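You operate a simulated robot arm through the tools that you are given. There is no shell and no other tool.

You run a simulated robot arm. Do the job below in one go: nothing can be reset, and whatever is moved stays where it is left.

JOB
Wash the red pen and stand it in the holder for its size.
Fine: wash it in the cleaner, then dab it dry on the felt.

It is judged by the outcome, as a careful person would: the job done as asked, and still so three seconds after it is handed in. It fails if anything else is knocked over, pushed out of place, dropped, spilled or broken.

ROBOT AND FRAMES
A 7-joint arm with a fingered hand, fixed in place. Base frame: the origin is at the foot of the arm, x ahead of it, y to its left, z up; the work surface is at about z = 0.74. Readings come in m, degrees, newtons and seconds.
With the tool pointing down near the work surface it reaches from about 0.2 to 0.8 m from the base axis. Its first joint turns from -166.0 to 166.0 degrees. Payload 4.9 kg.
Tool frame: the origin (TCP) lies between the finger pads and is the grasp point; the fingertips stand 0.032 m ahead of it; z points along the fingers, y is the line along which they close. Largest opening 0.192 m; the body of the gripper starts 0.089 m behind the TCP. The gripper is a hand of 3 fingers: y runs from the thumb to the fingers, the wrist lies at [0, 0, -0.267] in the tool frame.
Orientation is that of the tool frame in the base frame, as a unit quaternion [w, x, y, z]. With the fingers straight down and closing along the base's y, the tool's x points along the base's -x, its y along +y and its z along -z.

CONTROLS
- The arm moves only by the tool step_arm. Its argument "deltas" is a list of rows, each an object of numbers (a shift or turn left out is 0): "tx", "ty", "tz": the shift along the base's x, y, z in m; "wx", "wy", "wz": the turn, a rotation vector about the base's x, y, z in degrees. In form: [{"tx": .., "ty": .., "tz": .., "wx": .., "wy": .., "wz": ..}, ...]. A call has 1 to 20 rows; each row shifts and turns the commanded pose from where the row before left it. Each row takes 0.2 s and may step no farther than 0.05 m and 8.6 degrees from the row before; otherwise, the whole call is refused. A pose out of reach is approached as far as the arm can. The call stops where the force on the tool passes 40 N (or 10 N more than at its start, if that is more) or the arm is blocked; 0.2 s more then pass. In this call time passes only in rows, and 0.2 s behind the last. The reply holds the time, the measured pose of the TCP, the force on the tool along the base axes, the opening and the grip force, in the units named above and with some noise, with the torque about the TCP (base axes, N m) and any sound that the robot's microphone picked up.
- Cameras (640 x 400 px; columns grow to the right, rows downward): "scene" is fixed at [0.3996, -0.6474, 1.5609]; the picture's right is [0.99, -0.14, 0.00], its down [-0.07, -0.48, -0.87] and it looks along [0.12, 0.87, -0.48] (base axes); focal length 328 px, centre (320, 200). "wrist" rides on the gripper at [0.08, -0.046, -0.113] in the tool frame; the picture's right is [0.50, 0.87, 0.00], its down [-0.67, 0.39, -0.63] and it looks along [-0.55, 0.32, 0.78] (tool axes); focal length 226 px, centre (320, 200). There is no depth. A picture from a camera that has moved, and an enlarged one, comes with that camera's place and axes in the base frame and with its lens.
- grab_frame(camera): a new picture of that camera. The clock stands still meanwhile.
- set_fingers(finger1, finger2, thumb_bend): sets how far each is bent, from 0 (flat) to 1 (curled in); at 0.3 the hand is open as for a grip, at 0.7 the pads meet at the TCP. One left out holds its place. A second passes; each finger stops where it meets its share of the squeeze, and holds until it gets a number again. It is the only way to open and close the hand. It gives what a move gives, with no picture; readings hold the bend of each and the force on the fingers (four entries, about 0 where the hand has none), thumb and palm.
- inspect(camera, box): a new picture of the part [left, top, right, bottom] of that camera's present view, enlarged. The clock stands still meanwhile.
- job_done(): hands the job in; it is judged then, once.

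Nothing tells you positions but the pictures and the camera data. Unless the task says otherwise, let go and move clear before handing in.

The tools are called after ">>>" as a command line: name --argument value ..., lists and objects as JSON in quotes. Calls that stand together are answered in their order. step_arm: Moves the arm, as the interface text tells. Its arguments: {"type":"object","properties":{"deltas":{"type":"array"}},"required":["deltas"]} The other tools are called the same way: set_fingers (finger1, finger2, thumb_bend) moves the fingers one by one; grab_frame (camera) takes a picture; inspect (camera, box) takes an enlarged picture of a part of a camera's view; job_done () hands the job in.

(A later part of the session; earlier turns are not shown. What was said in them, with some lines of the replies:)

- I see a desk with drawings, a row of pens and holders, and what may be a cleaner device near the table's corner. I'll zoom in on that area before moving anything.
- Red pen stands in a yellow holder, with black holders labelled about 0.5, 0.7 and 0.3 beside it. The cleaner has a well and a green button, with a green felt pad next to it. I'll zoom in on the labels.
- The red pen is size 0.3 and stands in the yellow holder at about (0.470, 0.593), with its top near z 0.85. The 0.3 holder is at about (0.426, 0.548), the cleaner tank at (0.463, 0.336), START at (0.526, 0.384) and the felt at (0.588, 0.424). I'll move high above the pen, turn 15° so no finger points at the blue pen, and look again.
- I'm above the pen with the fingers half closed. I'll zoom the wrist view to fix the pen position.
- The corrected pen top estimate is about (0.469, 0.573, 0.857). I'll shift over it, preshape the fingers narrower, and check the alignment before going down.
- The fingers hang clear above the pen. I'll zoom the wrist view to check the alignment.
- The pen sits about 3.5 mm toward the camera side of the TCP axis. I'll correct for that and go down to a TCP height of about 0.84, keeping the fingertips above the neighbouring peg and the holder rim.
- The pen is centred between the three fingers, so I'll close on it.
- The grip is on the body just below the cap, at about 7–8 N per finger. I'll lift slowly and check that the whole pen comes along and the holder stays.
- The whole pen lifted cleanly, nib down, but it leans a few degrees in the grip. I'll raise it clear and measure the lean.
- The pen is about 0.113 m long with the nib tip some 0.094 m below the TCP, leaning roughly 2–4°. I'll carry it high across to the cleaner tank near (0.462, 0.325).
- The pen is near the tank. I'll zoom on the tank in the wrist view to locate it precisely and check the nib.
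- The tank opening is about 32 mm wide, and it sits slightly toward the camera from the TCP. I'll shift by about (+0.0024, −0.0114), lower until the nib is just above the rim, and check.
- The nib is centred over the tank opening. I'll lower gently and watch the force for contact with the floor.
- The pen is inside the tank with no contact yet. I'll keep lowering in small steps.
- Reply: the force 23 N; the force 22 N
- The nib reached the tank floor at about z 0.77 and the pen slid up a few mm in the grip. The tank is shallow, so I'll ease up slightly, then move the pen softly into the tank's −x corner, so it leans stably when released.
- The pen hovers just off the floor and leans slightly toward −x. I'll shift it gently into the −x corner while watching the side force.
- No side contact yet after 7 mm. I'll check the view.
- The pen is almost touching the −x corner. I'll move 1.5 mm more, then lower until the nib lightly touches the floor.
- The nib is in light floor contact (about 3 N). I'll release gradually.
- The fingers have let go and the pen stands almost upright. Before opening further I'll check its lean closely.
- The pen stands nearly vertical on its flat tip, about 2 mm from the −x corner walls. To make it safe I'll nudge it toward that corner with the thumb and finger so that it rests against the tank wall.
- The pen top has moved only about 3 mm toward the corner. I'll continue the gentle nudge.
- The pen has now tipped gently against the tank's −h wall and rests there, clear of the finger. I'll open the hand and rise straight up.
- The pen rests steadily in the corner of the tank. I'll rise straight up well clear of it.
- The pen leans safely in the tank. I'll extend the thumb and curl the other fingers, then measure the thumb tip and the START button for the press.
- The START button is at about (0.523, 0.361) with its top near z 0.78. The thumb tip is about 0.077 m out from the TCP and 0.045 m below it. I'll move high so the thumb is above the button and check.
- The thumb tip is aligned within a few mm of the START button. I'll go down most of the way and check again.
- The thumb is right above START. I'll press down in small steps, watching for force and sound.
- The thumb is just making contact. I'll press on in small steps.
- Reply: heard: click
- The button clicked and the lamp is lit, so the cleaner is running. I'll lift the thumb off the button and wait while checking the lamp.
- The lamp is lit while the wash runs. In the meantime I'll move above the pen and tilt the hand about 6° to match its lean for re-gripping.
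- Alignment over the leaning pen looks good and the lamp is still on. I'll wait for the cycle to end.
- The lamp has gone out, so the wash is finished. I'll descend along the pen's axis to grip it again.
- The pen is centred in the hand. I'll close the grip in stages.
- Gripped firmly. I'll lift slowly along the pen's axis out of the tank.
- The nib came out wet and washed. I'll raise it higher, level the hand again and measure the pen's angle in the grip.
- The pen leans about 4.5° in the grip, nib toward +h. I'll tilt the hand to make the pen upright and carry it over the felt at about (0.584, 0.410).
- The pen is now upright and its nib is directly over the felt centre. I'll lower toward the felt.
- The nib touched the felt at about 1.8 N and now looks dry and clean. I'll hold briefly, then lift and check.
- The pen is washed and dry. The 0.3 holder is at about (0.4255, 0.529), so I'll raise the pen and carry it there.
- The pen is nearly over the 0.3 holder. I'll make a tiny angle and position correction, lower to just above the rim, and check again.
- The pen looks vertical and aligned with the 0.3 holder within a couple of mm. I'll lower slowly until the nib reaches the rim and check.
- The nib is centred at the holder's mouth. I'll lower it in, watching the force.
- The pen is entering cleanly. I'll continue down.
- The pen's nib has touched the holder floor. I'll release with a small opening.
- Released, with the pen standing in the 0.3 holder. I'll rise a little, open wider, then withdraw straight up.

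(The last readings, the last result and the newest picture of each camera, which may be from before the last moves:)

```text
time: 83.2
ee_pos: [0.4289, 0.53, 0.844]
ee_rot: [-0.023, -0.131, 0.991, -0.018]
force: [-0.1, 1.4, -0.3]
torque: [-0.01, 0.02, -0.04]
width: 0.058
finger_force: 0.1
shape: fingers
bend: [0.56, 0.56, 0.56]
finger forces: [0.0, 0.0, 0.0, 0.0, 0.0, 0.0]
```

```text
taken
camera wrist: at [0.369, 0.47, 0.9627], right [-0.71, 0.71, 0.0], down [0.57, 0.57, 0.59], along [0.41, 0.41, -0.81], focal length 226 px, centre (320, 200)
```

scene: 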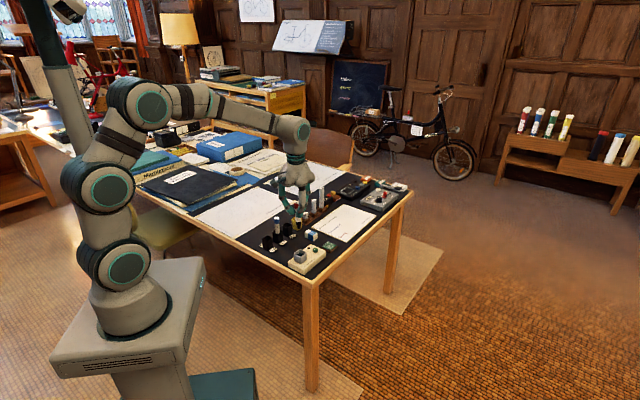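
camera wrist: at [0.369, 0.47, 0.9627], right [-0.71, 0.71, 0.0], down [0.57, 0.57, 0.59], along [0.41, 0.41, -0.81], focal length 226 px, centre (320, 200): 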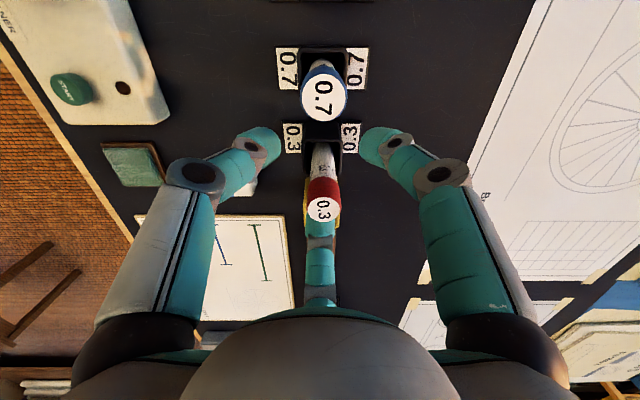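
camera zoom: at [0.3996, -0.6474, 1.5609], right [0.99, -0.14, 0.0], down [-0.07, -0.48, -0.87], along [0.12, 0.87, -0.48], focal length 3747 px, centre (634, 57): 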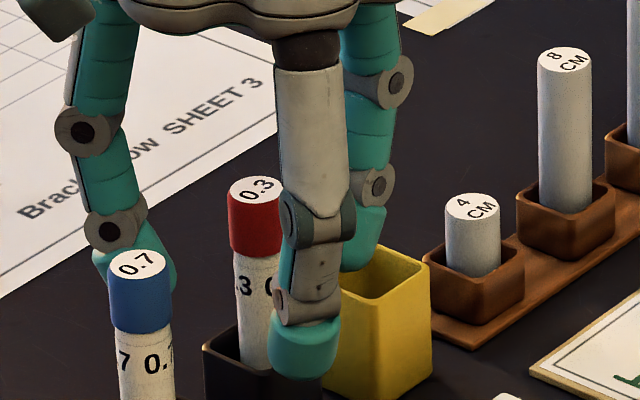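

The fingers are clear of both pens. I'll rise straight up and move well clear.

>>> step_arm --deltas '[{"tz": 0.01}, {"tz": 0.015}, {"tz": 0.02}, {"tz": 0.03}, {"tz": 0.03}, {"tz": 0.03}, {"tz": 0.03}, {"tz": 0.03}, {"tz": 0}]'

>>> inspect --camera "scene" --box '[255, 195, 335, 265]'

>>> grab_frame --camera "wrist"

>>> inspect --camera "scene" --box '[275, 200, 310, 235]'

```text
time: 85.2
ee_pos: [0.4304, 0.5291, 1.0404]
ee_rot: [-0.023, -0.13, 0.991, -0.018]
force: [0.2, 0.1, -0.3]
torque: [0.0, -0.01, 0.01]
width: 0.0583
finger_force: 0.0
shape: fingers
bend: [0.56, 0.56, 0.56]
finger forces: [0.1, 0.0, 0.0, 0.0, 0.0, 0.1]
```

```text
5.71 times, centred on (295, 230) of scene
camera zoom: at [0.3996, -0.6474, 1.5609], right [0.99, -0.14, 0.0], down [-0.07, -0.48, -0.87], along [0.12, 0.87, -0.48], focal length 1874 px, centre (463, 29)
```

zoom: 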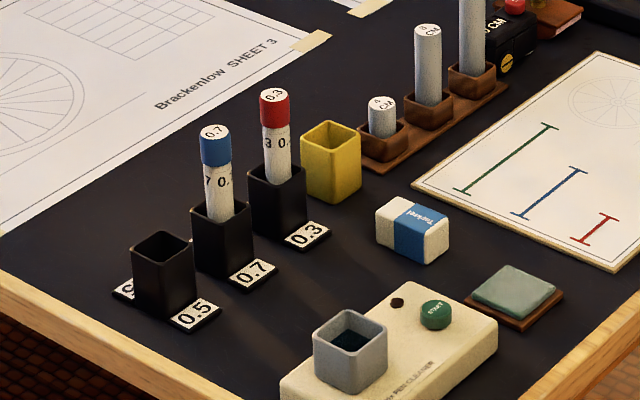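

```text
taken
camera wrist: at [0.37, 0.4704, 1.1587], right [-0.71, 0.71, 0.0], down [0.57, 0.57, 0.59], along [0.41, 0.41, -0.81], focal length 226 px, centre (320, 200)
```

wrist: 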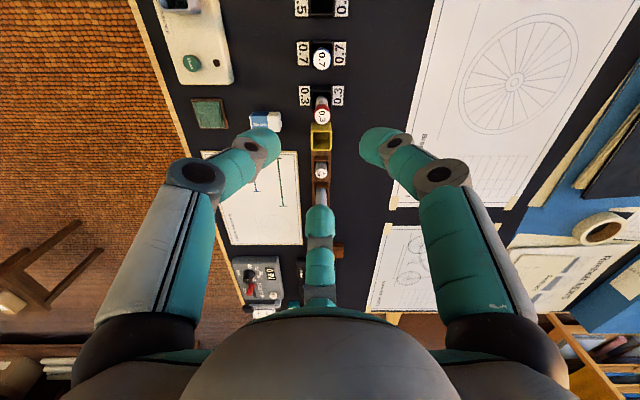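

```text
11.43 times, centred on (292, 218) of scene
camera zoom: at [0.3996, -0.6474, 1.5609], right [0.99, -0.14, 0.0], down [-0.07, -0.48, -0.87], along [0.12, 0.87, -0.48], focal length 3747 px, centre (634, 0)
```

zoom: 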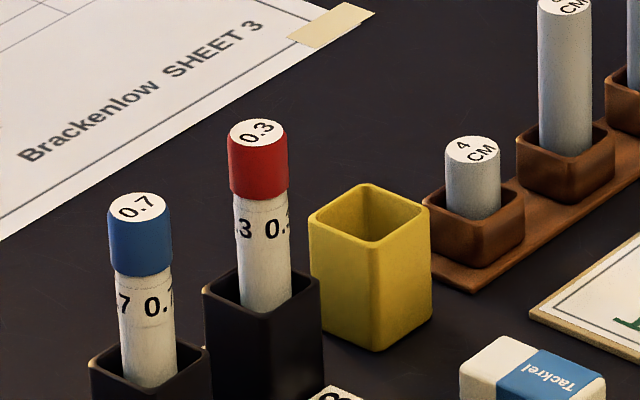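

The red pen stands upright in the 0.3 holder, washed and dried. The cleaner is off, the blue pen and everything else look undisturbed, and the hand is well clear above. Handing in.

>>> job_done

```text
The job is handed in.
```

The red pen is washed, dabbed dry and standing upright in the 0.3 holder, which matches the size marked on it.

- **Wash:** I stood it in the cleaner tank and pressed START. The lamp came on, and I took the pen out once it had gone off by itself.
- **Dry:** I touched the nib to the felt once at about 2 N. In the pictures it changed from wet and shiny to dry and clean.
- **Nothing else disturbed:** The last pictures show the blue pen, the other holders, the eraser, the drawing sheets and the cleaner where they were. I saw no spills.

While I was placing the pen in the tank, the nib pressed on the tank floor at about 23 N and the pen slid a few millimetres in the grip. I saw no damage to the pen or the cleaner.

I let go and moved the hand well clear before handing in.
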